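You operate a simulated robot arm through the tools that you are given. There is no shell and no other tool.

You run a simulated robot arm. Do the job below in one go: nothing can be reset, and whatever is moved stays where it is left.

Task
When the washer is done, turn its dial off and move both cups from the basket to the rack.
Fine: wait for the green lamp; cups clean and upright, drawer shut again; the white cup, start and prime keys stay.
Where things are to end (x, y in the base frame): green cup within 0.06 m of [0.57, 0.39]; yellow cup within 0.06 m of [0.69, 0.27].

Only the result counts: the job must be done as asked and must still hold three seconds after the hand-in. Knocking over, shifting, dropping, spilling or breaking anything else fails it.

Robot
A 7-joint arm with a two-finger parallel gripper, fixed in place. Base frame: the origin is on the floor under the middle of its stand, x ahead of it, y to its left, z up. Units: m, degrees, N and s.
It reaches about 1.112 m from its shoulder. Its first joint turns from -166.0 to 166.0 degrees. Payload 3.43 kg.
The tool frame sits at the grasp point between the pads (the TCP): z along the fingers, y along the line on which they close. The tips reach 0.034 m beyond it. The gripper opens to 0.128 m. The fingers are 0.024 m wide and 0.012 m thick; the gripper's body (0.048 by 0.13 m) begins 0.096 m behind the TCP.
Orientation is that of the tool frame in the base frame, as [roll, pitch, yaw] about the fixed x, y, z axes, in that order (R = Rz(yaw) Ry(pitch) Rx(roll)). With the fingers straight down and closing along the base's y, the tool's x points along the base's -x, its y along +y and its z along -z.

Tools
- The arm moves only by the tool send_rows. Its argument "moves" is one flat list of numbers, 7 for each row, row after row: the opening, from 0 (shut) to 1 (fully open), then the shift along the tool's x, y, z in units of 300 mm (1.0 is 300 mm), then the turn, a rotation vector about the tool's x, y, z in units of 120 degrees (1.0 is 120 degrees). In form: [fingers, dx, dy, dz, wx, wy, wz, fingers, dx, dy, dz, wx, wy, wz, ...]. A call has 1 to 20 rows; each row is the pose to reach, as a shift and turn from the pose commanded when the call began, along the tool's axes at that moment. A call with a number of a shift or a turn outside -1 to 1 is refused whole. Rows are played at 5 a second. More than 0.05 m and 8.6 degrees between two rows, or a gripper value outside its range, and nothing of the call is played. A pose out of reach is approached as far as the arm can. The call stops where the force on the tool passes 40 N (or 10 N more than at its start, if that is more) or the arm is blocked; 0.2 s more then pass. The fingers move at their own pace (about 0.153 m/s each) and stop on an object; they squeeze with about 33 N. The grip force told is the motor's: it shows also when the fingers shut on nothing. Time passes only in rows, and 0.2 s behind the last, so rows that repeat a pose let the fingers close. The reply holds the time, the measured pose of the TCP, the force on the tool along the base axes, the opening and the grip force, in the units named above and with some noise, with the torque about the TCP (base axes, N m) and any sound that the robot's microphone picked up.
- Cameras (640 x 400 px; columns grow to the right, rows downward): "scene" is fixed at [0.2192, -0.6516, 1.4573]; the picture's right is [0.89, -0.46, 0.00], its down [-0.27, -0.54, -0.80] and it looks along [0.36, 0.71, -0.60] (base axes); focal length 335 px, centre (320, 200). "wrist" rides on the gripper at [0.076, -0.011, -0.16] in the tool frame; the picture's right is [0.15, 0.99, 0.00], its down [-0.88, 0.13, -0.46] and it looks along [-0.45, 0.07, 0.89] (tool axes); focal length 234 px, centre (320, 200). There is no depth. A picture from a camera that has moved, and an enlarged one, comes with that camera's place and axes in the base frame and with its lens.
- capture(camera): a new picture of that camera. No time passes.
- inspect(camera, box): a new picture of the part [left, top, right, bottom] of that camera's present view, enlarged. No time passes.
- close_job(): hands the job in; it is judged then, once.

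Nothing tells you positions but the pictures and the camera data. Unless the task says otherwise, let go and move clear before handing in.

The tools are called after ">>>" as name(argument=value, ...) on one line, values as JSON. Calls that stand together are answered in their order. send_rows: Moves the arm, as the interface text tells. Its arguments: {"type":"object","properties":{"moves":{"type":"array","items":{"type":"number"}}},"required":["moves"]} The other tools are called the same way: capture (camera) takes a picture; inspect (camera, box) takes an enlarged picture of a part of a camera's view; close_job () hands the job in.

At the start:

```text
time: 0.0
eef_pos: [0.6061, 0.0461, 1.1885]
tcp_rot: [-180.0, -0.1, -180.0]
contact_force: [-0.1, 0.4, 0.1]
wrist_torque: [0.04, 0.01, -0.03]
gripper_width: 0.128
finger_force: 0.1
```

scene: 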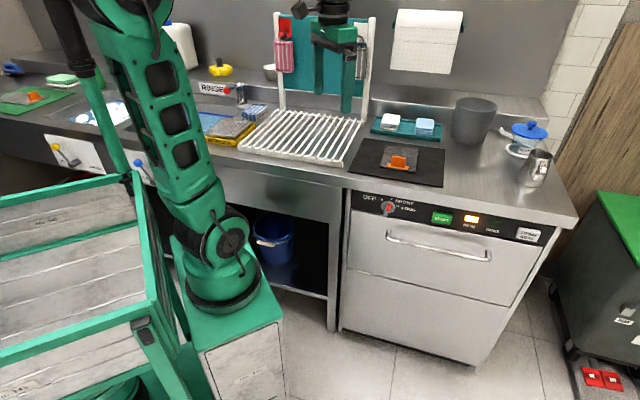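
wrist: 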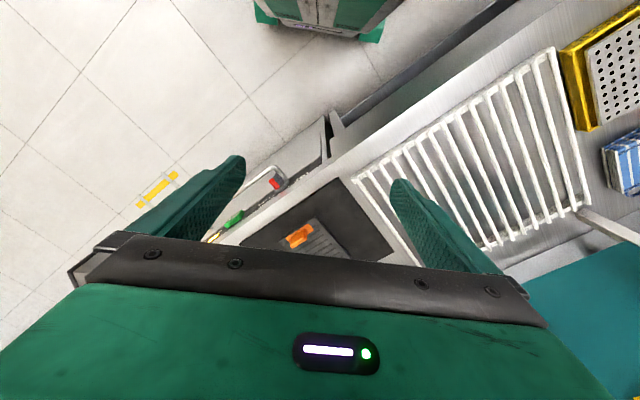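

I see a counter with a rack, and an under-counter washer with a panel (OFF dial, START, amber lamp RUN, DONE lamp). Let me look closer before moving.

>>> inspect(camera="scene", box=[340, 180, 560, 318])

>>> inspect(camera="scene", box=[220, 60, 480, 222])

>>> inspect(camera="wrist", box=[180, 120, 440, 282])

```text
2.90 times, centred on (450, 249) of scene
camera zoom: at [0.2192, -0.6516, 1.4573], right [0.89, -0.46, 0.0], down [-0.27, -0.54, -0.8], along [0.36, 0.71, -0.6], focal length 970 px, centre (-57, 58)
```

zoom: 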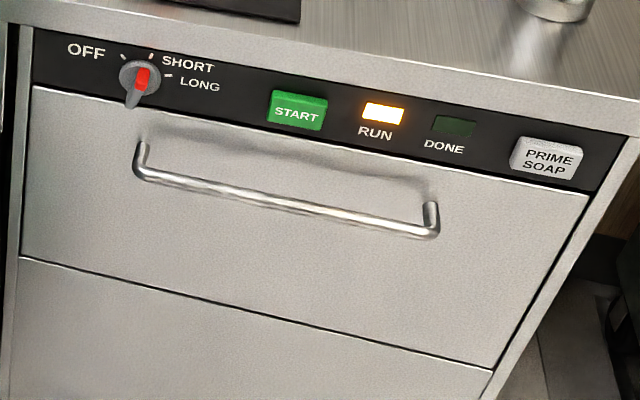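

```text
2.46 times, centred on (350, 141) of scene
camera zoom: at [0.2192, -0.6516, 1.4573], right [0.89, -0.46, 0.0], down [-0.27, -0.54, -0.8], along [0.36, 0.71, -0.6], focal length 824 px, centre (246, 345)
```

zoom: 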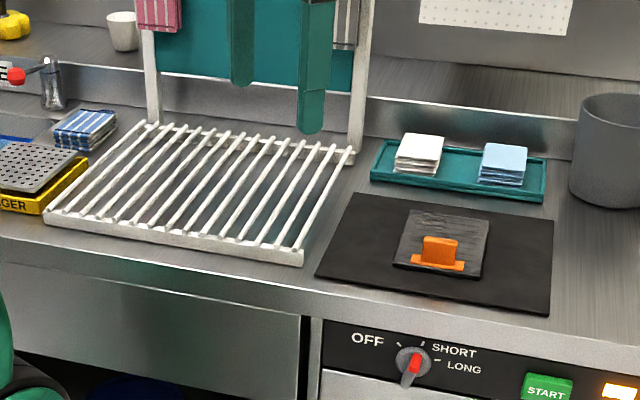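

```text
2.46 times, centred on (310, 201) of wrist
camera zoom: at [0.531, 0.0334, 1.3465], right [-0.15, 0.99, 0.0], down [0.88, 0.13, 0.45], along [0.45, 0.07, -0.89], focal length 576 px, centre (345, 198)
```

zoom: 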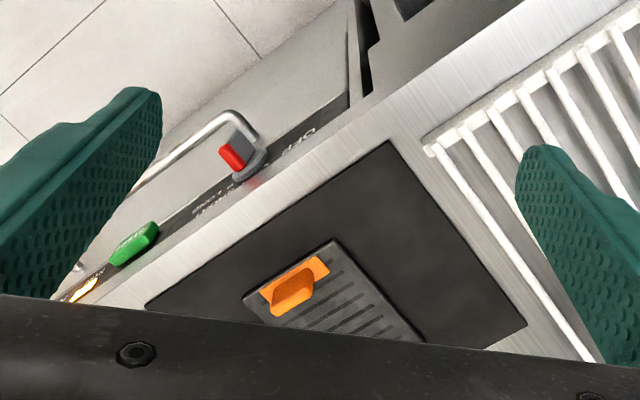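

The washer is running (amber RUN lit, DONE dark); I estimate the dial at about (0.76, -0.03, 0.83) on a front face running at -45°. I'll turn the gripper 45° to face the washer and back off a bit to get a better wrist view while time passes.

>>> send_rows(moves=[1, 0.0667, -0.0667, 0, 0, 0, -0.0625, 1, 0.1333, -0.1333, 0, 0, 0, -0.125, 1, 0.2, -0.2, 0, 0, 0, -0.1875, 1, 0.2667, -0.2667, 0, 0, 0, -0.25, 1, 0.3333, -0.3333, 0, 0, 0, -0.3125, 1, 0.4, -0.4, 0, 0, 0, -0.375])

>>> capture(camera="wrist")

>>> capture(camera="scene")

```text
time: 1.4
eef_pos: [0.4708, -0.076, 1.193]
tcp_rot: [-179.7, 0.5, -134.8]
contact_force: [0.3, -0.2, 0.2]
wrist_torque: [0.02, -0.01, 0.03]
gripper_width: 0.1279
finger_force: 0.0
```

```text
taken
camera wrist: at [0.4239, -0.1389, 1.3504], right [-0.8, 0.59, -0.01], down [0.52, 0.72, 0.46], along [0.28, 0.37, -0.89], focal length 234 px, centre (320, 200)
```

wrist: 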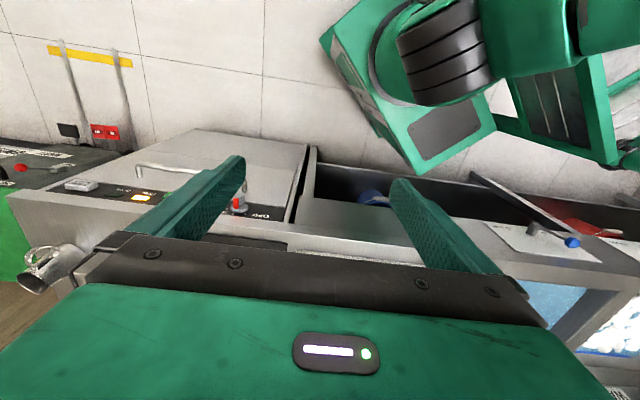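

```text
taken
```

scene: 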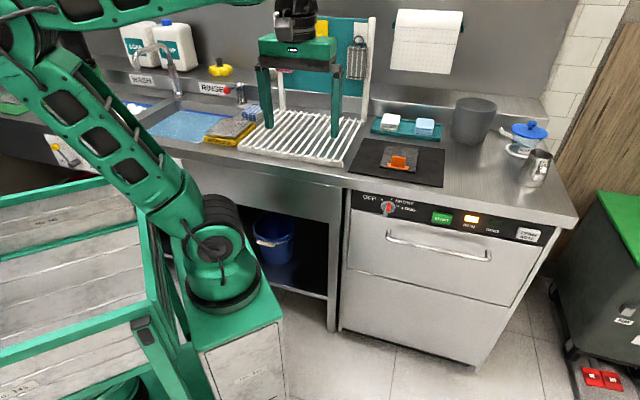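

The gripper faces the washer now, lamp still amber. Next I'll tilt the fingers to point horizontally at the panel and hover well in front of the dial, not touching anything.

>>> send_rows(moves=[1, 0.0023, -0.0472, 0.0663, 0, -0.0625, 0, 1, 0.0047, -0.0943, 0.1325, 0, -0.125, 0, 1, 0.007, -0.1415, 0.1988, 0, -0.1875, 0, 1, 0.0093, -0.1887, 0.265, 0, -0.25, 0, 1, 0.0117, -0.2358, 0.3313, 0, -0.3125, 0, 1, 0.014, -0.283, 0.3975, 0, -0.375, 0, 1, 0.0163, -0.3302, 0.4638, 0, -0.4375, 0, 1, 0.0187, -0.3773, 0.53, 0, -0.5, 0, 1, 0.021, -0.4245, 0.5963, 0, -0.5625, 0, 1, 0.0233, -0.4717, 0.6625, 0, -0.625, 0, 1, 0.0257, -0.5188, 0.7288, 0, -0.6875, 0, 1, 0.028, -0.566, 0.795, 0, -0.75, 0])

>>> capture(camera="wrist")

>>> capture(camera="scene")

```text
time: 4.0
eef_pos: [0.5888, -0.201, 0.9562]
tcp_rot: [-44.7, 89.3, 0.3]
contact_force: [0.0, 0.5, 0.1]
wrist_torque: [-0.04, 0.04, -0.01]
gripper_width: 0.1283
finger_force: 0.1
```

```text
taken
camera wrist: at [0.4849, -0.3226, 0.8787], right [-0.7, 0.7, -0.15], down [-0.42, -0.23, 0.88], along [0.58, 0.68, 0.46], focal length 234 px, centre (320, 200)
```

wrist: 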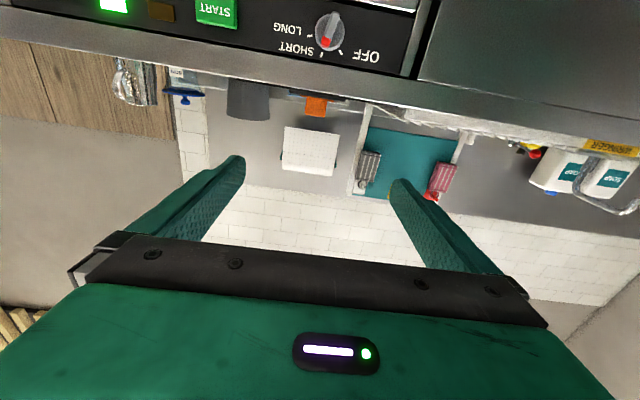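

```text
taken
```

scene: 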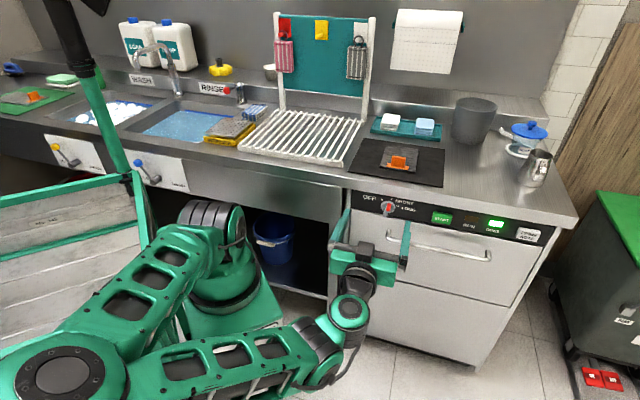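

The DONE lamp looks green now. I'll zoom in on the panel from both cameras to confirm and fix the dial's position and pointer angle.

>>> inspect(camera="scene", box=[340, 180, 560, 318])

>>> inspect(camera="wrist", box=[230, 0, 422, 120])

>>> inspect(camera="scene", box=[350, 182, 430, 232])

```text
2.90 times, centred on (450, 249) of scene
camera zoom: at [0.2192, -0.6516, 1.4573], right [0.89, -0.46, 0.0], down [-0.27, -0.54, -0.8], along [0.36, 0.71, -0.6], focal length 970 px, centre (-57, 58)
```

zoom: 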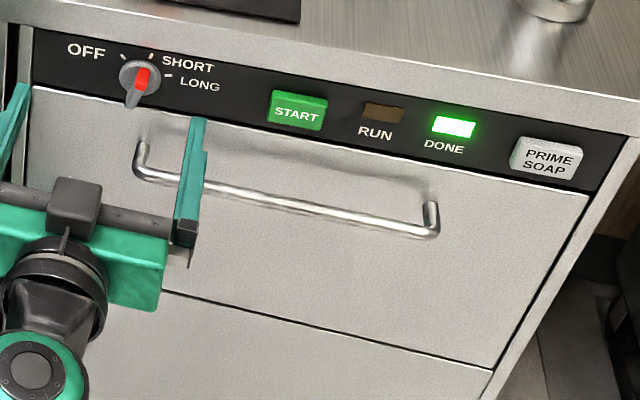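

```text
3.33 times, centred on (326, 60) of wrist
camera zoom: at [0.4849, -0.3226, 0.8787], right [-0.7, 0.7, -0.15], down [-0.42, -0.23, 0.88], along [0.58, 0.68, 0.46], focal length 781 px, centre (300, 667)
```

zoom: 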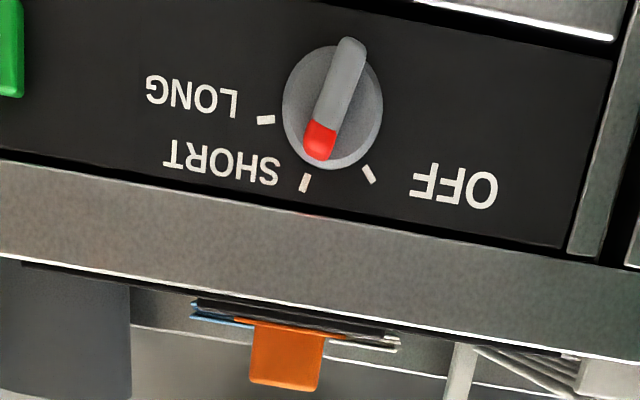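

```text
8.00 times, centred on (390, 207) of scene
camera zoom: at [0.2192, -0.6516, 1.4573], right [0.89, -0.46, 0.0], down [-0.27, -0.54, -0.8], along [0.36, 0.71, -0.6], focal length 2678 px, centre (-240, 144)
```

zoom: 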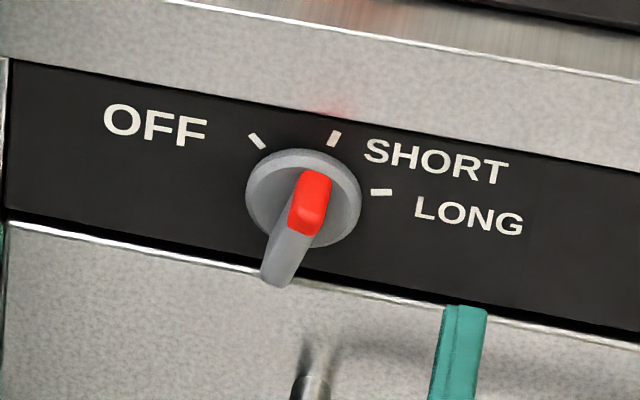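

DONE is green and RUN is off, so the cycle is finished. I triangulate the dial axis at n=0.544 m (along the washer's inward normal), h=0.565, z=0.814; the pointer is at SHORT (15° right of up) and OFF is at 45° left, so it needs 60° counter-clockwise. I move to a pre-grasp pose with the fingers aligned to the knob's bar.

>>> send_rows(moves=[0.4, 0.0907, 0, 0.0913, 0, 0, 0.025, 0.4, 0.1813, 0, 0.1827, 0, 0, 0.05, 0.4, 0.272, 0, 0.274, 0, 0, 0.075, 0.4, 0.3627, 0, 0.3653, 0, 0, 0.1, 0.4, 0.4533, 0, 0.4567, 0, 0, 0.125, 0.4, 0.4533, 0, 0.4567, 0, 0, 0.125, 0.4, 0.4533, 0, 0.4567, 0, 0, 0.125])

>>> capture(camera="wrist")

>>> inspect(camera="scene", box=[310, 170, 470, 270])

```text
time: 5.6
eef_pos: [0.6865, -0.1037, 0.8207]
tcp_rot: [88.1, 75.4, 133.2]
contact_force: [0.0, -0.1, -0.1]
wrist_torque: [0.03, 0.0, 0.02]
gripper_width: 0.0512
finger_force: 0.1
```

```text
taken
camera wrist: at [0.5688, -0.2105, 0.7421], right [-0.7, 0.7, 0.11], down [-0.26, -0.39, 0.88], along [0.66, 0.59, 0.46], focal length 234 px, centre (320, 200)
```

wrist: 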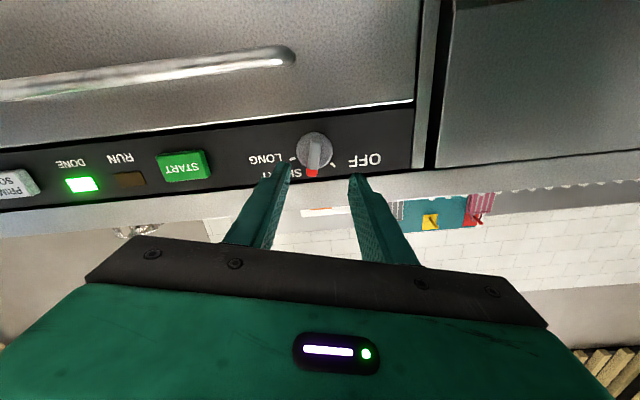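

```text
4.00 times, centred on (390, 220) of scene
camera zoom: at [0.2192, -0.6516, 1.4573], right [0.89, -0.46, 0.0], down [-0.27, -0.54, -0.8], along [0.36, 0.71, -0.6], focal length 1339 px, centre (40, 120)
```

zoom: 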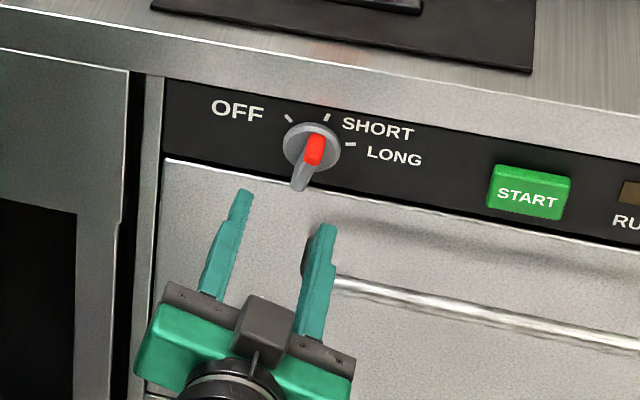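

The fingers are in front of the knob; the measured pose is about 7 mm off the commanded one, so I'll correct using the measured value. A closer look at the alignment first.

>>> inspect(camera="wrist", box=[232, 100, 408, 210])

>>> inspect(camera="scene", box=[360, 185, 424, 225])

```text
3.64 times, centred on (320, 155) of wrist
camera zoom: at [0.5688, -0.2105, 0.7421], right [-0.7, 0.7, 0.11], down [-0.26, -0.39, 0.88], along [0.66, 0.59, 0.46], focal length 852 px, centre (320, 364)
```

zoom: 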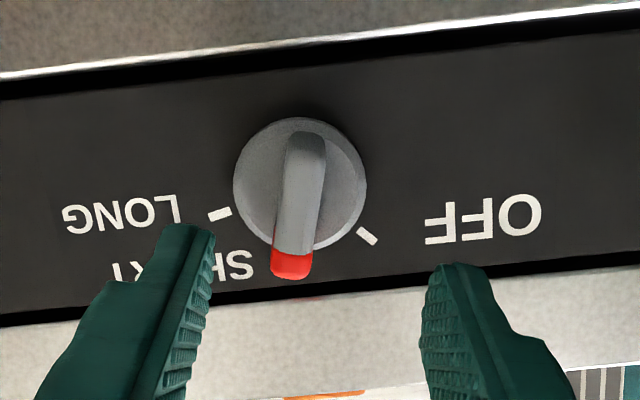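

```text
10.00 times, centred on (392, 205) of scene
camera zoom: at [0.2192, -0.6516, 1.4573], right [0.89, -0.46, 0.0], down [-0.27, -0.54, -0.8], along [0.36, 0.71, -0.6], focal length 3348 px, centre (-400, 150)
```

zoom: 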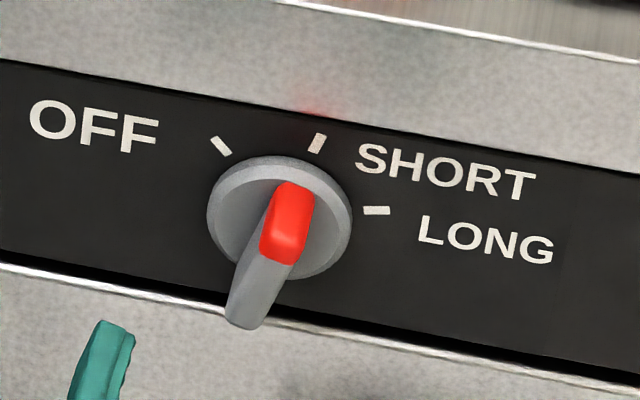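

The knob's bar sits about 6 mm to the left of the finger midline in this view and about 3 mm higher; I'll shift by that and move in so the fingertips straddle the bar without touching the disc.

>>> send_rows(moves=[0.4, -0.0117, -0.0183, 0, 0, 0, 0, 0.4, -0.0117, -0.0183, 0.08, 0, 0, 0, 0.4, -0.0117, -0.0183, 0.16, 0, 0, 0, 0.4, -0.0117, -0.0183, 0.23, 0, 0, 0, 0.4, -0.0117, -0.0183, 0.23, 0, 0, 0])

>>> inspect(camera="wrist", box=[232, 100, 408, 210])

>>> inspect(camera="scene", box=[350, 185, 430, 235])

```text
time: 6.8
eef_pos: [0.7382, -0.0593, 0.8242]
tcp_rot: [88.1, 75.3, 133.2]
contact_force: [0.8, -0.2, -1.0]
wrist_torque: [0.0, -0.02, 0.0]
gripper_width: 0.0513
finger_force: 0.2
```

```text
3.64 times, centred on (320, 155) of wrist
camera zoom: at [0.6215, -0.1658, 0.7456], right [-0.7, 0.7, 0.11], down [-0.26, -0.39, 0.88], along [0.66, 0.59, 0.46], focal length 852 px, centre (320, 364)
```

zoom: 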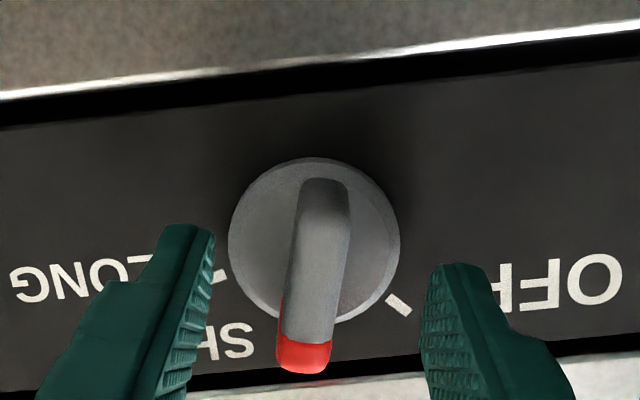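

```text
8.00 times, centred on (390, 210) of scene
camera zoom: at [0.2192, -0.6516, 1.4573], right [0.89, -0.46, 0.0], down [-0.27, -0.54, -0.8], along [0.36, 0.71, -0.6], focal length 2678 px, centre (-240, 120)
```

zoom: 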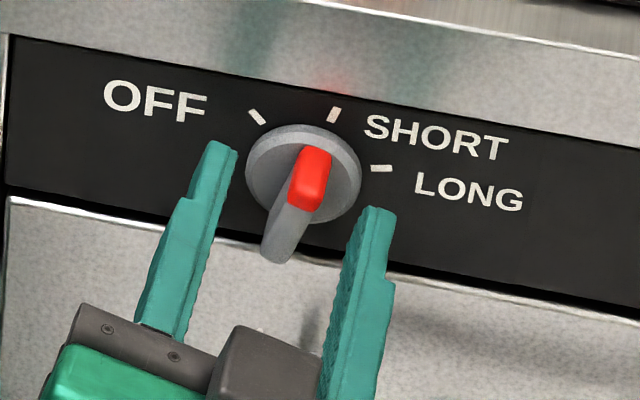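

The bar is now centred between the fingers. I move 17 mm further in and close on the bar.

>>> send_rows(moves=[0.4, 0, 0, 0.03, 0, 0, 0, 0.4, 0, 0, 0.0567, 0, 0, 0, 0.4, 0, 0, 0.0567, 0, 0, 0, 0, 0, 0, 0.0567, 0, 0, 0, 0, 0, 0, 0.0567, 0, 0, 0, 0, 0, 0, 0.0567, 0, 0, 0])

>>> inspect(camera="wrist", box=[232, 100, 408, 210])

>>> inspect(camera="scene", box=[350, 185, 430, 235])

```text
time: 8.2
eef_pos: [0.7522, -0.0488, 0.8242]
tcp_rot: [88.1, 75.6, 133.1]
contact_force: [3.6, -3.0, -0.8]
wrist_torque: [0.03, -0.04, -0.22]
gripper_width: 0.0423
finger_force: 45.0
```

```text
3.64 times, centred on (320, 155) of wrist
camera zoom: at [0.6346, -0.1555, 0.7454], right [-0.7, 0.7, 0.11], down [-0.26, -0.39, 0.88], along [0.66, 0.59, 0.46], focal length 852 px, centre (320, 364)
```

zoom: 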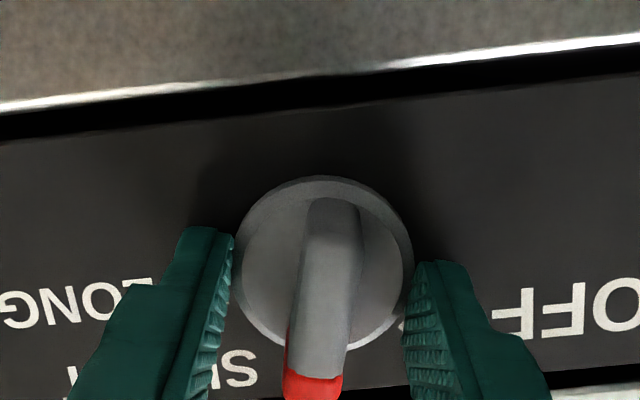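

```text
8.00 times, centred on (390, 210) of scene
camera zoom: at [0.2192, -0.6516, 1.4573], right [0.89, -0.46, 0.0], down [-0.27, -0.54, -0.8], along [0.36, 0.71, -0.6], focal length 2678 px, centre (-240, 120)
```

zoom: 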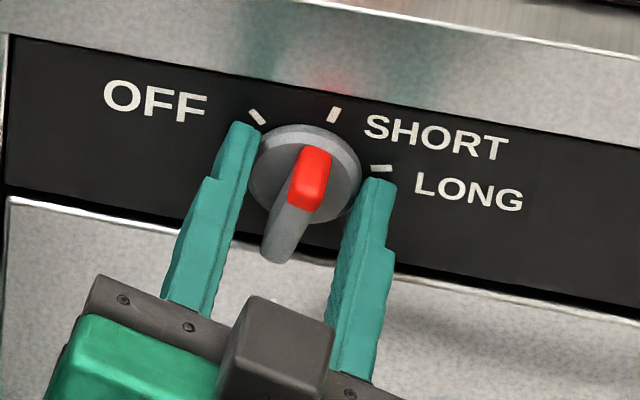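

The fingers closed on the knob's disc (42 mm) rather than only the bar; that is a firm centred grip, so I turn it 60° counter-clockwise to OFF.

>>> send_rows(moves=[0, 0, 0, 0, 0, 0, -0.05, 0, 0, 0, 0, 0, 0, -0.1, 0, 0, 0, 0, 0, 0, -0.15, 0, 0, 0, 0, 0, 0, -0.2, 0, 0, 0, 0, 0, 0, -0.25, 0, 0, 0, 0, 0, 0, -0.3, 0, 0, 0, 0, 0, 0, -0.35, 0, 0, 0, 0, 0, 0, -0.4, 0, 0, 0, 0, 0, 0, -0.45, 0, 0, 0, 0, 0, 0, -0.5, 0, 0, 0, 0, 0, 0, -0.5])

>>> inspect(camera="wrist", box=[232, 100, 408, 210])

>>> inspect(camera="scene", box=[350, 185, 430, 235])

```text
time: 10.2
eef_pos: [0.7389, -0.0468, 0.8311]
tcp_rot: [-89.1, 51.3, -43.9]
contact_force: [-4.1, -7.1, -10.2]
wrist_torque: [-0.61, 0.65, 0.81]
gripper_width: 0.0112
finger_force: 45.3
stopped in row 10: the force on the tool passed its limit at 42 N (the readings are from after the stop); the commanded pose is now the measured one
```

```text
3.64 times, centred on (320, 155) of wrist
camera zoom: at [0.668, -0.1999, 0.7767], right [-0.48, 0.48, -0.73], down [-0.79, 0.13, 0.6], along [0.39, 0.86, 0.32], focal length 852 px, centre (320, 364)
```

zoom: 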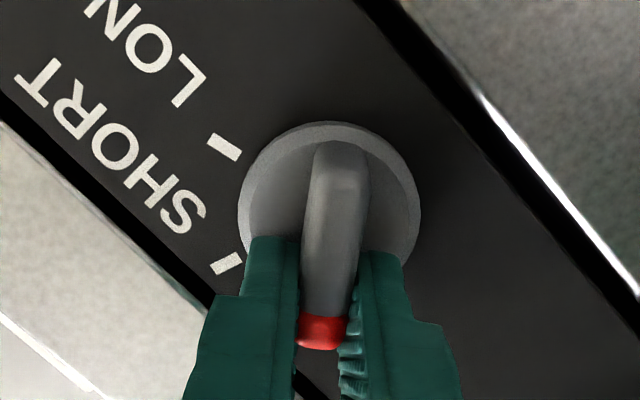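

```text
8.00 times, centred on (390, 210) of scene
camera zoom: at [0.2192, -0.6516, 1.4573], right [0.89, -0.46, 0.0], down [-0.27, -0.54, -0.8], along [0.36, 0.71, -0.6], focal length 2678 px, centre (-240, 120)
```

zoom: 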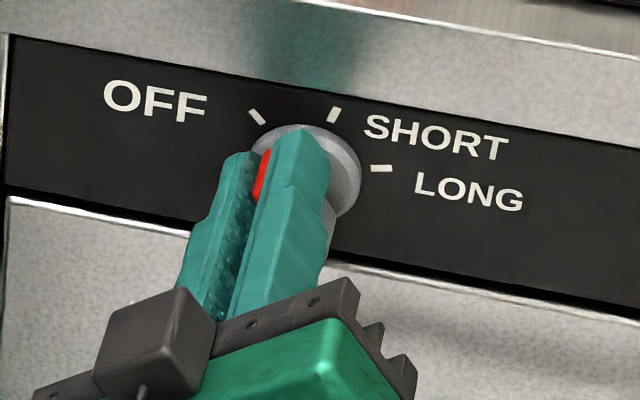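

The grip slid from the disc onto the bar and the knob has turned most of the way. I'll open the fingers, back off a little and read the dial.

>>> send_rows(moves=[0.3, 0, 0, 0, 0, 0, 0, 0.3, 0, 0, 0, 0, 0, 0, 0.3, 0, 0, -0.06, 0, 0, 0, 0.3, 0, 0, -0.13, 0, 0, 0, 0.3, 0, 0, -0.2, 0, 0, 0, 0.3, 0, 0, -0.2, 0, 0, 0])

>>> inspect(camera="wrist", box=[232, 80, 408, 190])

>>> inspect(camera="scene", box=[350, 185, 430, 235])

```text
time: 11.6
eef_pos: [0.6967, -0.0889, 0.8319]
tcp_rot: [-88.8, 51.4, -43.8]
contact_force: [0.7, -0.3, 0.5]
wrist_torque: [-0.02, 0.0, 0.01]
gripper_width: 0.0386
finger_force: 0.0
```

```text
3.64 times, centred on (320, 135) of wrist
camera zoom: at [0.6256, -0.2425, 0.7763], right [-0.48, 0.49, -0.73], down [-0.79, 0.13, 0.6], along [0.39, 0.86, 0.32], focal length 852 px, centre (320, 436)
```

zoom: 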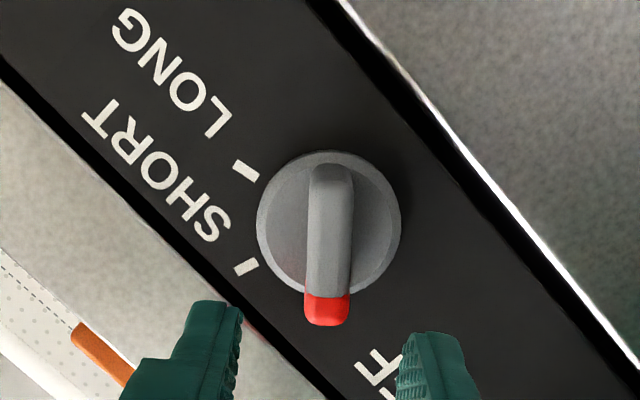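

```text
8.00 times, centred on (390, 210) of scene
camera zoom: at [0.2192, -0.6516, 1.4573], right [0.89, -0.46, 0.0], down [-0.27, -0.54, -0.8], along [0.36, 0.71, -0.6], focal length 2678 px, centre (-240, 120)
```

zoom: 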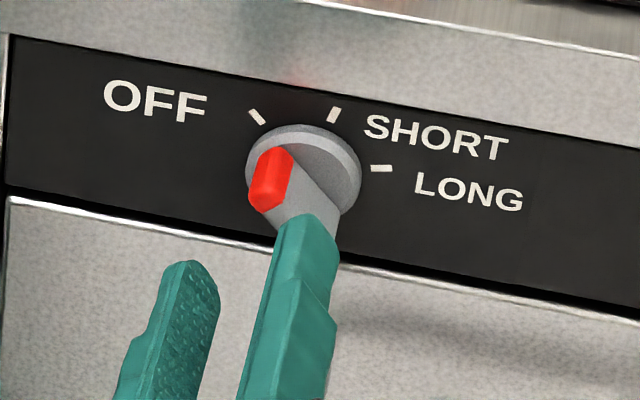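

The pointer now lines up with where OFF is (the OFF tick is hidden behind the red tip, bar at about −46°), so the dial is at OFF. Next I back away, roll the gripper so that the fingers close vertically, and hover in front of the drawer handle (about h=0.725, z=0.72).

>>> send_rows(moves=[0.5, 0, 0, -0.1167, 0, 0, 0, 0.5, 0, 0, -0.2333, 0, 0, 0, 0.5, 0.0919, -0.0296, -0.2333, 0, 0, -0.0612, 0.5, 0.1837, -0.0591, -0.2333, 0, 0, -0.1224, 0.5, 0.2756, -0.0887, -0.2333, 0, 0, -0.1836, 0.5, 0.3674, -0.1183, -0.2333, 0, 0, -0.2448, 0.5, 0.4593, -0.1479, -0.2333, 0, 0, -0.306, 0.5, 0.5511, -0.1774, -0.2333, 0, 0, -0.3671, 0.5, 0.643, -0.207, -0.2333, 0, 0, -0.4283, 0.5, 0.643, -0.207, -0.2333, 0, 0, -0.4283])

>>> capture(camera="wrist")

>>> capture(camera="scene")

>>> inspect(camera="scene", box=[340, 180, 500, 280])

```text
time: 13.8
eef_pos: [0.8208, -0.3171, 0.7479]
tcp_rot: [-89.1, 0.0, -44.4]
contact_force: [0.4, -0.2, 0.3]
wrist_torque: [0.02, 0.03, 0.0]
gripper_width: 0.0641
finger_force: 0.0
out of reach, approached as far as the arm can: row 7, 8, 9, 10
```

```text
taken
camera wrist: at [0.764, -0.4856, 0.7563], right [0.11, -0.09, -0.99], down [-0.95, 0.29, -0.14], along [0.3, 0.95, -0.05], focal length 234 px, centre (320, 200)
```

wrist: 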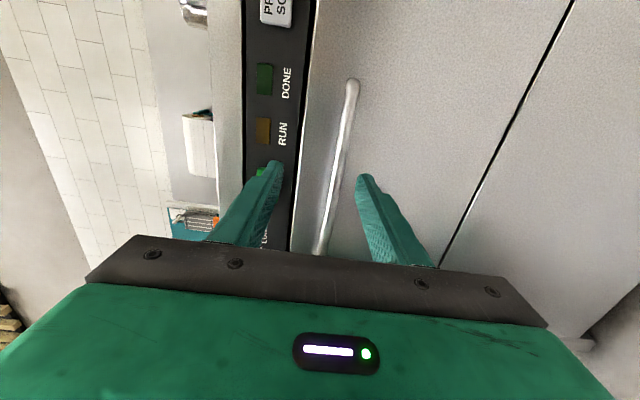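

```text
taken
```

scene: 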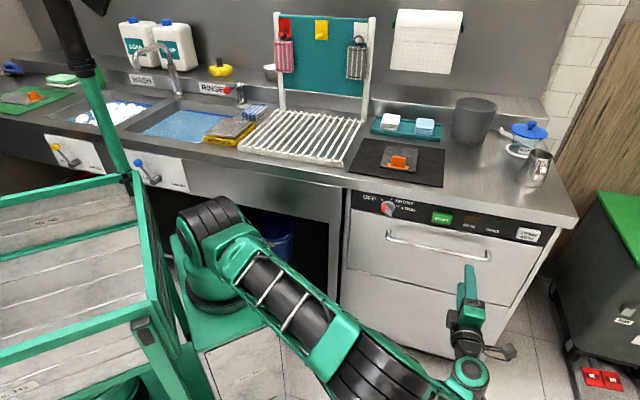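

```text
4.00 times, centred on (420, 230) of scene
camera zoom: at [0.2192, -0.6516, 1.4573], right [0.89, -0.46, 0.0], down [-0.27, -0.54, -0.8], along [0.36, 0.71, -0.6], focal length 1339 px, centre (-80, 80)
```

zoom: 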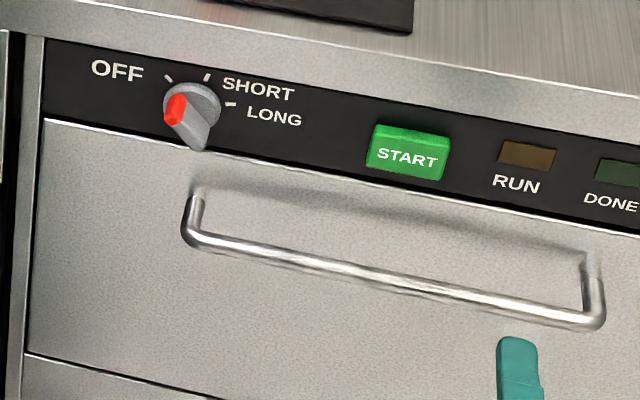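

The dial reads OFF and the lamps are out. The arm is near a joint limit in this roll direction, so I'll back off and roll the gripper the other way (camera on the left side) before taking the handle.

>>> send_rows(moves=[0.5, -0.02, 0, -0.1, 0, 0, 0.0625, 0.5, -0.04, 0, -0.2, 0, 0, 0.125, 0.5, -0.06, 0, -0.2, 0, 0, 0.1875, 0.5, -0.08, 0, -0.2, 0, 0, 0.25, 0.5, -0.1, 0, -0.2, 0, 0, 0.3125, 0.5, -0.12, 0, -0.2, 0, 0, 0.375, 0.5, -0.14, 0, -0.2, 0, 0, 0.4375, 0.5, -0.16, 0, -0.2, 0, 0, 0.5, 0.5, -0.18, 0, -0.2, 0, 0, 0.5625, 0.5, -0.2, 0, -0.2, 0, 0, 0.625, 0.5, -0.2, 0, -0.2, 0, 0, 0.6875, 0.5, -0.2, 0, -0.2, 0, 0, 0.75])

>>> capture(camera="scene")

```text
time: 16.4
eef_pos: [0.7365, -0.3168, 0.7488]
tcp_rot: [-0.4, 89.2, 44.9]
contact_force: [0.8, 0.1, 0.0]
wrist_torque: [-0.03, 0.0, 0.01]
gripper_width: 0.0641
finger_force: 0.1
```

```text
taken
```

scene: 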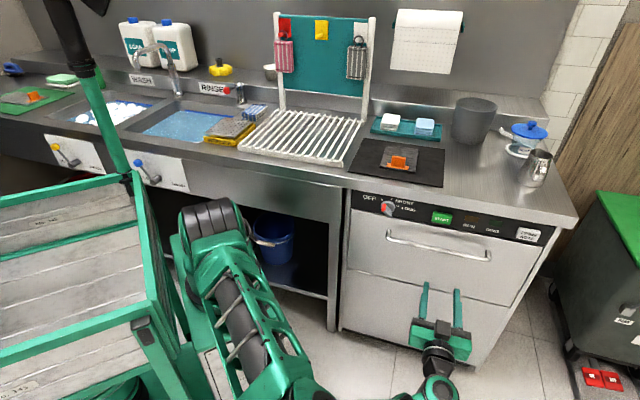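

Now I continue the roll to have the fingers close vertically from the other side, and drop to the handle's height.

>>> send_rows(moves=[0.5, 0.008, 0.008, 0, 0, 0, 0.0625, 0.5, 0.016, 0.016, 0, 0, 0, 0.125, 0.5, 0.024, 0.024, 0, 0, 0, 0.1875, 0.5, 0.032, 0.032, 0, 0, 0, 0.25, 0.5, 0.04, 0.04, 0, 0, 0, 0.3125, 0.5, 0.048, 0.048, 0, 0, 0, 0.375, 0.5, 0.056, 0.056, 0, 0, 0, 0.4375, 0.5, 0.064, 0.064, 0, 0, 0, 0.5, 0.5, 0.072, 0.072, 0, 0, 0, 0.5625, 0.5, 0.08, 0.08, 0, 0, 0, 0.625, 0.5, 0.088, 0.088, 0, 0, 0, 0.6875, 0.5, 0.096, 0.096, 0, 0, 0, 0.75, 0.5, 0.096, 0.096, 0, 0, 0, 0.75])

>>> capture(camera="wrist")

>>> capture(camera="scene")

```text
time: 19.2
eef_pos: [0.7147, -0.2974, 0.7191]
tcp_rot: [89.3, 0.1, 135.4]
contact_force: [-0.1, 0.1, -0.4]
wrist_torque: [0.02, 0.0, -0.03]
gripper_width: 0.0639
finger_force: 0.0
```

```text
taken
camera wrist: at [0.5487, -0.3578, 0.7048], right [-0.11, 0.09, 0.99], down [0.3, -0.94, 0.12], along [0.95, 0.31, 0.08], focal length 234 px, centre (320, 200)
```

wrist: 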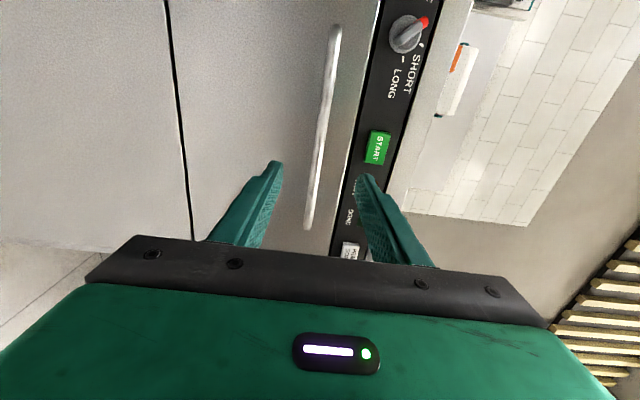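

```text
taken
```

scene: 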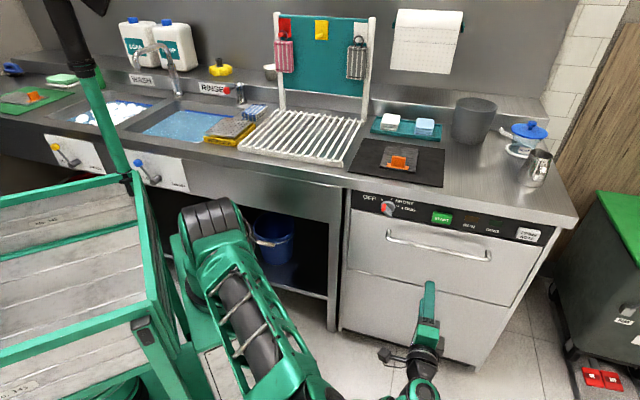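

The gripper is now level with the handle and the handle lies on the finger midline. I advance most of the way and check before closing.

>>> send_rows(moves=[0.5, 0, 0, 0.12, 0, 0, 0, 0.5, 0, 0, 0.24, 0, 0, 0, 0.5, 0, 0, 0.36, 0, 0, 0, 0.5, 0, 0, 0.4833, 0, 0, 0, 0.5, 0, 0, 0.4833, 0, 0, 0])

>>> capture(camera="wrist")

>>> inspect(camera="scene", box=[340, 180, 500, 280])

```text
time: 20.4
eef_pos: [0.8196, -0.1926, 0.7212]
tcp_rot: [89.1, 0.1, 135.1]
contact_force: [-0.4, 0.3, -0.5]
wrist_torque: [0.0, 0.02, -0.01]
gripper_width: 0.0639
finger_force: 0.0
```

```text
taken
camera wrist: at [0.6538, -0.2536, 0.707], right [-0.11, 0.1, 0.99], down [0.3, -0.94, 0.13], along [0.95, 0.31, 0.08], focal length 234 px, centre (320, 200)
```

wrist: 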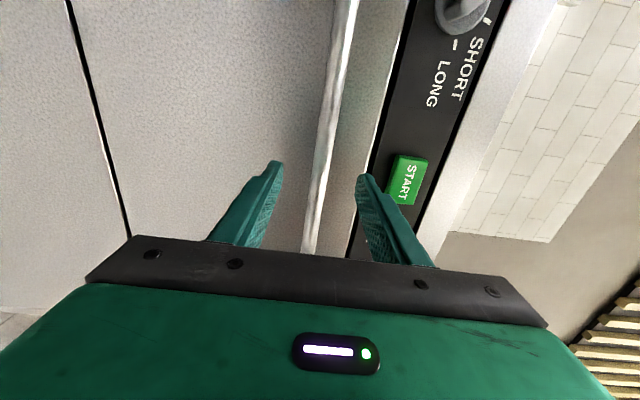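

```text
4.00 times, centred on (420, 230) of scene
camera zoom: at [0.2192, -0.6516, 1.4573], right [0.89, -0.46, 0.0], down [-0.27, -0.54, -0.8], along [0.36, 0.71, -0.6], focal length 1339 px, centre (-80, 80)
```

zoom: 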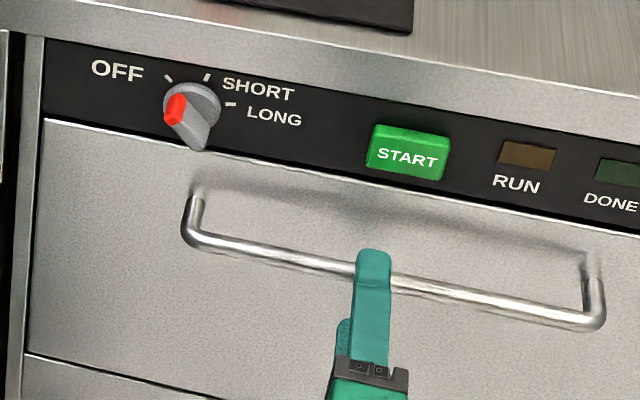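

Handle is centred between the fingers and the START key is well clear above. I move in the last 4 cm and close on the bar.

>>> send_rows(moves=[0.5, 0, 0, 0.05, 0, 0, 0, 0.5, 0, 0, 0.1, 0, 0, 0, 0.5, 0, 0, 0.14, 0, 0, 0, 0.5, 0, 0, 0.14, 0, 0, 0, 0, 0, 0, 0.14, 0, 0, 0, 0, 0, 0, 0.14, 0, 0, 0, 0, 0, 0, 0.14, 0, 0, 0])

>>> capture(camera="wrist")

>>> inspect(camera="scene", box=[340, 180, 500, 280])

```text
time: 22.0
eef_pos: [0.8487, -0.1628, 0.7216]
tcp_rot: [89.2, 0.0, 135.2]
contact_force: [1.8, -1.3, 3.8]
wrist_torque: [0.2, 0.17, -0.13]
gripper_width: 0.0156
finger_force: 44.8
```

```text
taken
camera wrist: at [0.6817, -0.2245, 0.7077], right [-0.12, 0.1, 0.99], down [0.3, -0.94, 0.13], along [0.95, 0.31, 0.08], focal length 234 px, centre (320, 200)
```

wrist: 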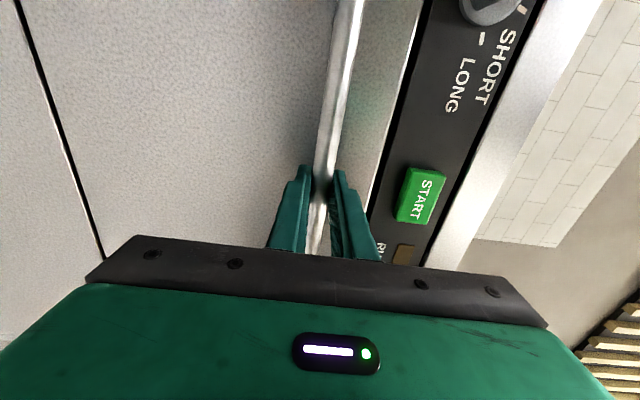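

```text
4.00 times, centred on (420, 230) of scene
camera zoom: at [0.2192, -0.6516, 1.4573], right [0.89, -0.46, 0.0], down [-0.27, -0.54, -0.8], along [0.36, 0.71, -0.6], focal length 1339 px, centre (-80, 80)
```

zoom: 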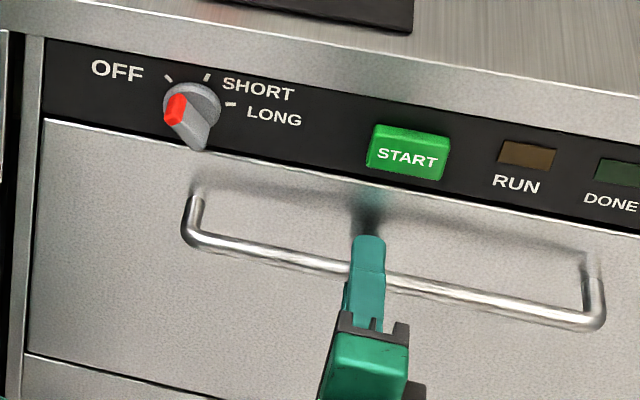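

The handle is gripped (15.6 mm bar). I pull the drawer slowly straight out so the cups don't shift.

>>> send_rows(moves=[0, 0, 0.0005, -0.02, 0, 0, 0, 0, 0.0005, 0.001, -0.05, 0, 0, 0, 0, 0.001, 0.0015, -0.1, 0, 0, 0, 0, 0.0015, 0.002, -0.15, 0, 0, 0, 0, 0.002, 0.003, -0.2, 0, 0, 0, 0, 0.0025, 0.0035, -0.25, 0, 0, 0, 0, 0.003, 0.0045, -0.3, 0, 0, 0, 0, 0.0035, 0.005, -0.35, 0, 0, 0, 0, 0.0035, 0.006, -0.4, 0, 0, 0, 0, 0.0035, 0.0065, -0.45, 0, 0, 0, 0, 0.0035, 0.0075, -0.5, 0, 0, 0, 0, 0.0035, 0.008, -0.55, 0, 0, 0, 0, 0.0035, 0.009, -0.6, 0, 0, 0, 0, 0.0035, 0.0095, -0.65, 0, 0, 0, 0, 0.0035, 0.0105, -0.7, 0, 0, 0, 0, 0.0035, 0.011, -0.75, 0, 0, 0])

>>> capture(camera="scene")

>>> capture(camera="wrist")

```text
time: 25.4
eef_pos: [0.6866, -0.324, 0.7214]
tcp_rot: [89.2, 0.1, 135.3]
contact_force: [9.8, -11.2, 23.1]
wrist_torque: [0.32, 0.05, -1.3]
gripper_width: 0.0155
finger_force: 44.9
```

```text
taken
```

scene: 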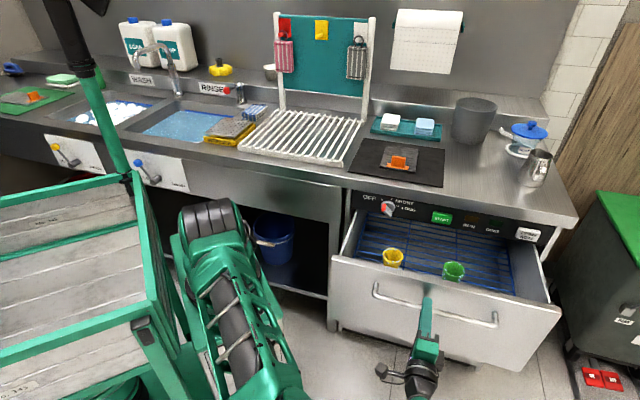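

```text
taken
camera wrist: at [0.5217, -0.3845, 0.7075], right [-0.12, 0.09, 0.99], down [0.3, -0.94, 0.13], along [0.95, 0.31, 0.08], focal length 234 px, centre (320, 200)
```

wrist: 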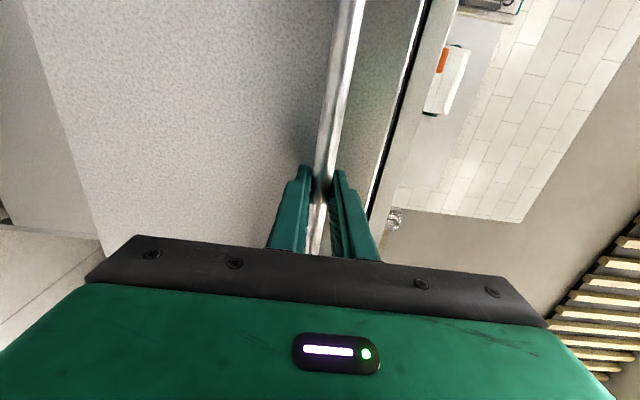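

The drawer is open about 23 cm and I can see a yellow cup and a green cup in the blue basket. Let me look closer at the inside before pulling further.

>>> inspect(camera="scene", box=[320, 190, 576, 350])

>>> inspect(camera="scene", box=[350, 215, 510, 315])

```text
2.50 times, centred on (448, 270) of scene
camera zoom: at [0.2192, -0.6516, 1.4573], right [0.89, -0.46, 0.0], down [-0.27, -0.54, -0.8], along [0.36, 0.71, -0.6], focal length 837 px, centre (0, 25)
```

zoom: 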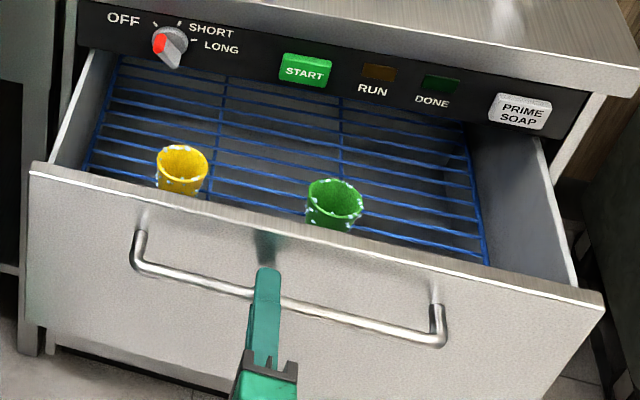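

```text
4.00 times, centred on (430, 265) of scene
camera zoom: at [0.2192, -0.6516, 1.4573], right [0.89, -0.46, 0.0], down [-0.27, -0.54, -0.8], along [0.36, 0.71, -0.6], focal length 1339 px, centre (-120, -60)
```

zoom: 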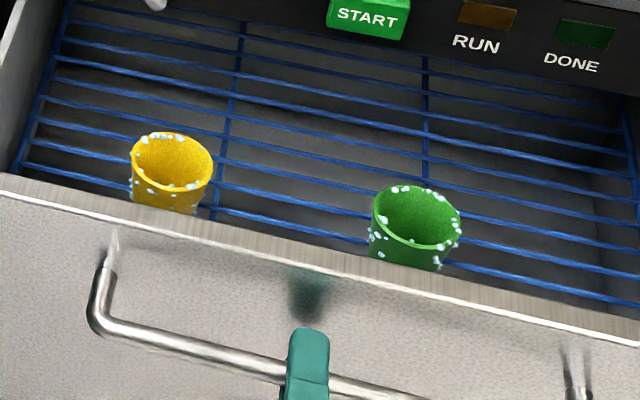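

>>> inspect(camera="scene", box=[376, 240, 416, 265])

>>> inspect(camera="scene", box=[436, 253, 476, 278])

>>> inspect(camera="scene", box=[60, 60, 300, 210])

>>> inspect(camera="scene", box=[250, 0, 410, 100])

```text
16.00 times, centred on (396, 252) of scene
camera zoom: at [0.2192, -0.6516, 1.4573], right [0.89, -0.46, 0.0], down [-0.27, -0.54, -0.8], along [0.36, 0.71, -0.6], focal length 5356 px, centre (-896, -640)
```

zoom: 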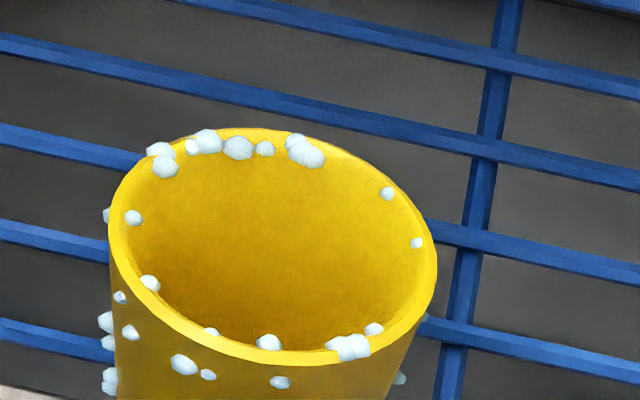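

```text
16.00 times, centred on (456, 266) of scene
camera zoom: at [0.2192, -0.6516, 1.4573], right [0.89, -0.46, 0.0], down [-0.27, -0.54, -0.8], along [0.36, 0.71, -0.6], focal length 5356 px, centre (-1856, -848)
```

zoom: 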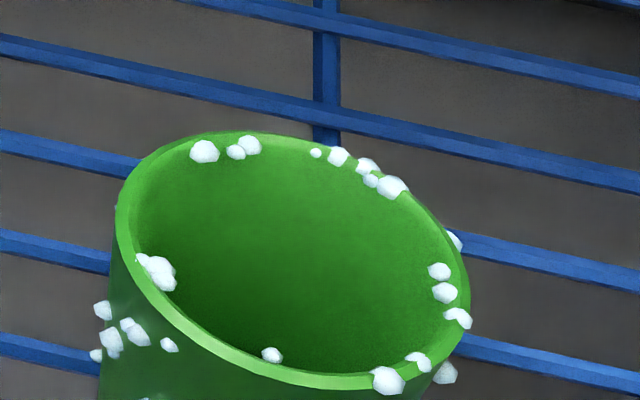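

```text
2.67 times, centred on (180, 135) of scene
camera zoom: at [0.2192, -0.6516, 1.4573], right [0.89, -0.46, 0.0], down [-0.27, -0.54, -0.8], along [0.36, 0.71, -0.6], focal length 893 px, centre (693, 373)
```

zoom: 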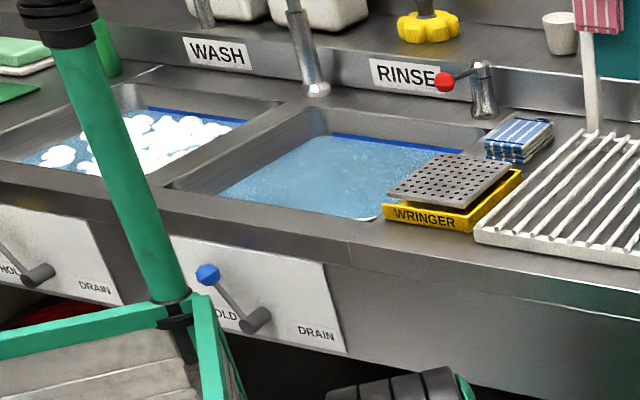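

```text
4.00 times, centred on (330, 50) of scene
camera zoom: at [0.2192, -0.6516, 1.4573], right [0.89, -0.46, 0.0], down [-0.27, -0.54, -0.8], along [0.36, 0.71, -0.6], focal length 1339 px, centre (280, 800)
```

zoom: 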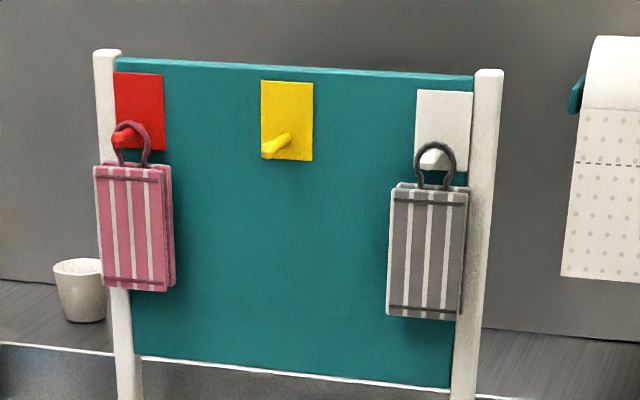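

The white blobs are soap suds still clinging to the cups, so they will need a dip in the RINSE basin before going on the rack. First I pull the drawer another 13 cm, easing the off-axis load, so I can reach the cups from above clear of the counter edge.

>>> send_rows(moves=[0, -0.005, 0.01, -0.01, 0, 0, 0, 0, -0.01, 0.0167, -0.04, 0, 0, 0, 0, -0.0095, 0.0175, -0.08, 0, 0, 0, 0, -0.0095, 0.018, -0.12, 0, 0, 0, 0, -0.009, 0.0185, -0.16, 0, 0, 0, 0, -0.009, 0.019, -0.2, 0, 0, 0, 0, -0.009, 0.0195, -0.24, 0, 0, 0, 0, -0.0085, 0.02, -0.28, 0, 0, 0, 0, -0.0085, 0.021, -0.32, 0, 0, 0, 0, -0.0085, 0.022, -0.36, 0, 0, 0, 0, -0.0085, 0.023, -0.4, 0, 0, 0, 0, -0.0085, 0.023, -0.43, 0, 0, 0, 0, -0.0085, 0.023, -0.43, 0, 0, 0])

>>> capture(camera="scene")

```text
time: 26.3
eef_pos: [0.6611, -0.3463, 0.721]
tcp_rot: [89.7, -0.5, 134.8]
contact_force: [19.6, -19.7, -66.4]
wrist_torque: [-1.31, -0.46, -0.91]
gripper_width: 0.016
finger_force: 45.5
stopped in row 4: the force on the tool passed its limit at 43 N (the readings are from after the stop); the commanded pose is now the measured one
```

```text
taken
```

scene: 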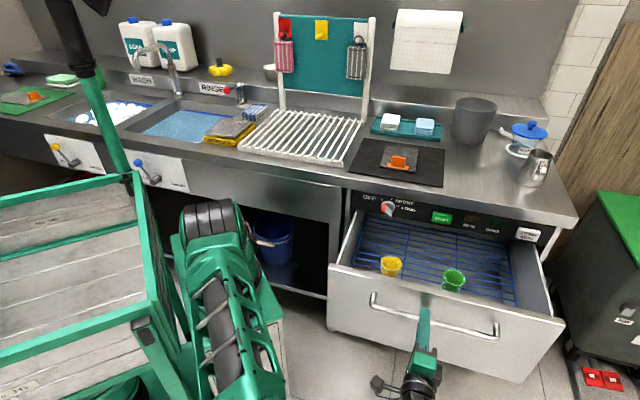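

The off-axis load built up and stopped the pull (drawer now about 26 cm open). I'll release the handle to relax, then re-grip.

>>> send_rows(moves=[0.3, 0, 0, 0, 0, 0, 0, 0.3, 0, 0, 0, 0, 0, 0, 0.3, 0, 0, 0, 0, 0, 0, 0.3, 0, 0, 0, 0, 0, 0])

>>> capture(camera="wrist")

>>> inspect(camera="scene", box=[320, 190, 576, 350])

```text
time: 27.3
eef_pos: [0.66, -0.3414, 0.732]
tcp_rot: [89.0, 0.0, 135.6]
contact_force: [-0.8, 0.4, 0.2]
wrist_torque: [-0.05, -0.01, 0.04]
gripper_width: 0.0383
finger_force: 0.0
```

```text
taken
camera wrist: at [0.4954, -0.4027, 0.7162], right [-0.12, 0.09, 0.99], down [0.31, -0.94, 0.12], along [0.94, 0.32, 0.08], focal length 234 px, centre (320, 200)
```

wrist: 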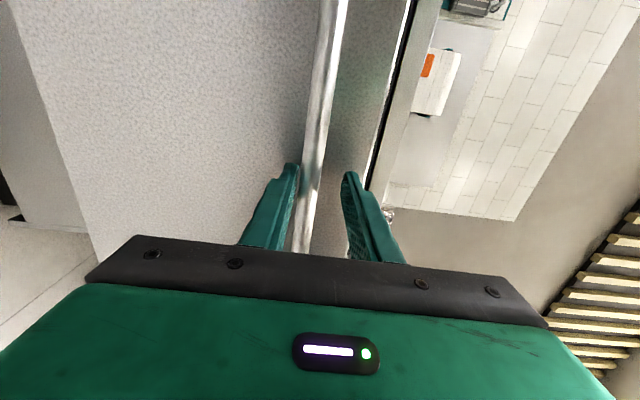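

```text
2.50 times, centred on (448, 270) of scene
camera zoom: at [0.2192, -0.6516, 1.4573], right [0.89, -0.46, 0.0], down [-0.27, -0.54, -0.8], along [0.36, 0.71, -0.6], focal length 837 px, centre (0, 25)
```

zoom: 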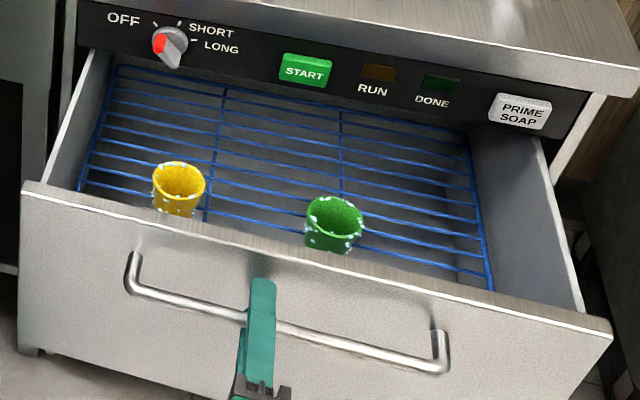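

Free of the handle, the arm floated up ~1 cm; the handle itself is at z≈0.721. I lower to match, re-grip, and pull a short segment.

>>> send_rows(moves=[0.3, 0, -0.018, 0, 0, 0, 0, 0.3, 0, -0.035, 0.01, 0, 0, 0, 0.3, 0, -0.035, 0.01, 0, 0, 0, 0, 0, -0.035, 0.01, 0, 0, 0, 0, 0, -0.035, 0.01, 0, 0, 0, 0, 0, -0.035, 0.01, 0, 0, 0])

```text
time: 28.7
eef_pos: [0.6629, -0.3387, 0.7221]
tcp_rot: [88.9, 0.2, 135.6]
contact_force: [1.8, -5.4, 21.6]
wrist_torque: [0.34, 0.08, 0.36]
gripper_width: 0.0158
finger_force: 44.8
```

>>> send_rows(moves=[0, 0, 0.005, 0, 0, 0, 0, 0, 0.0005, 0.006, -0.03, 0, 0, 0, 0, 0.001, 0.0065, -0.065, 0, 0, 0, 0, 0.0015, 0.007, -0.1, 0, 0, 0, 0, 0.0015, 0.008, -0.135, 0, 0, 0, 0, 0.002, 0.0085, -0.17, 0, 0, 0, 0, 0.002, 0.009, -0.2, 0, 0, 0])

```text
time: 30.3
eef_pos: [0.6207, -0.3808, 0.7209]
tcp_rot: [89.1, 0.1, 135.6]
contact_force: [-0.6, 0.8, 9.6]
wrist_torque: [-0.03, -0.12, -1.4]
gripper_width: 0.0158
finger_force: 45.4
```

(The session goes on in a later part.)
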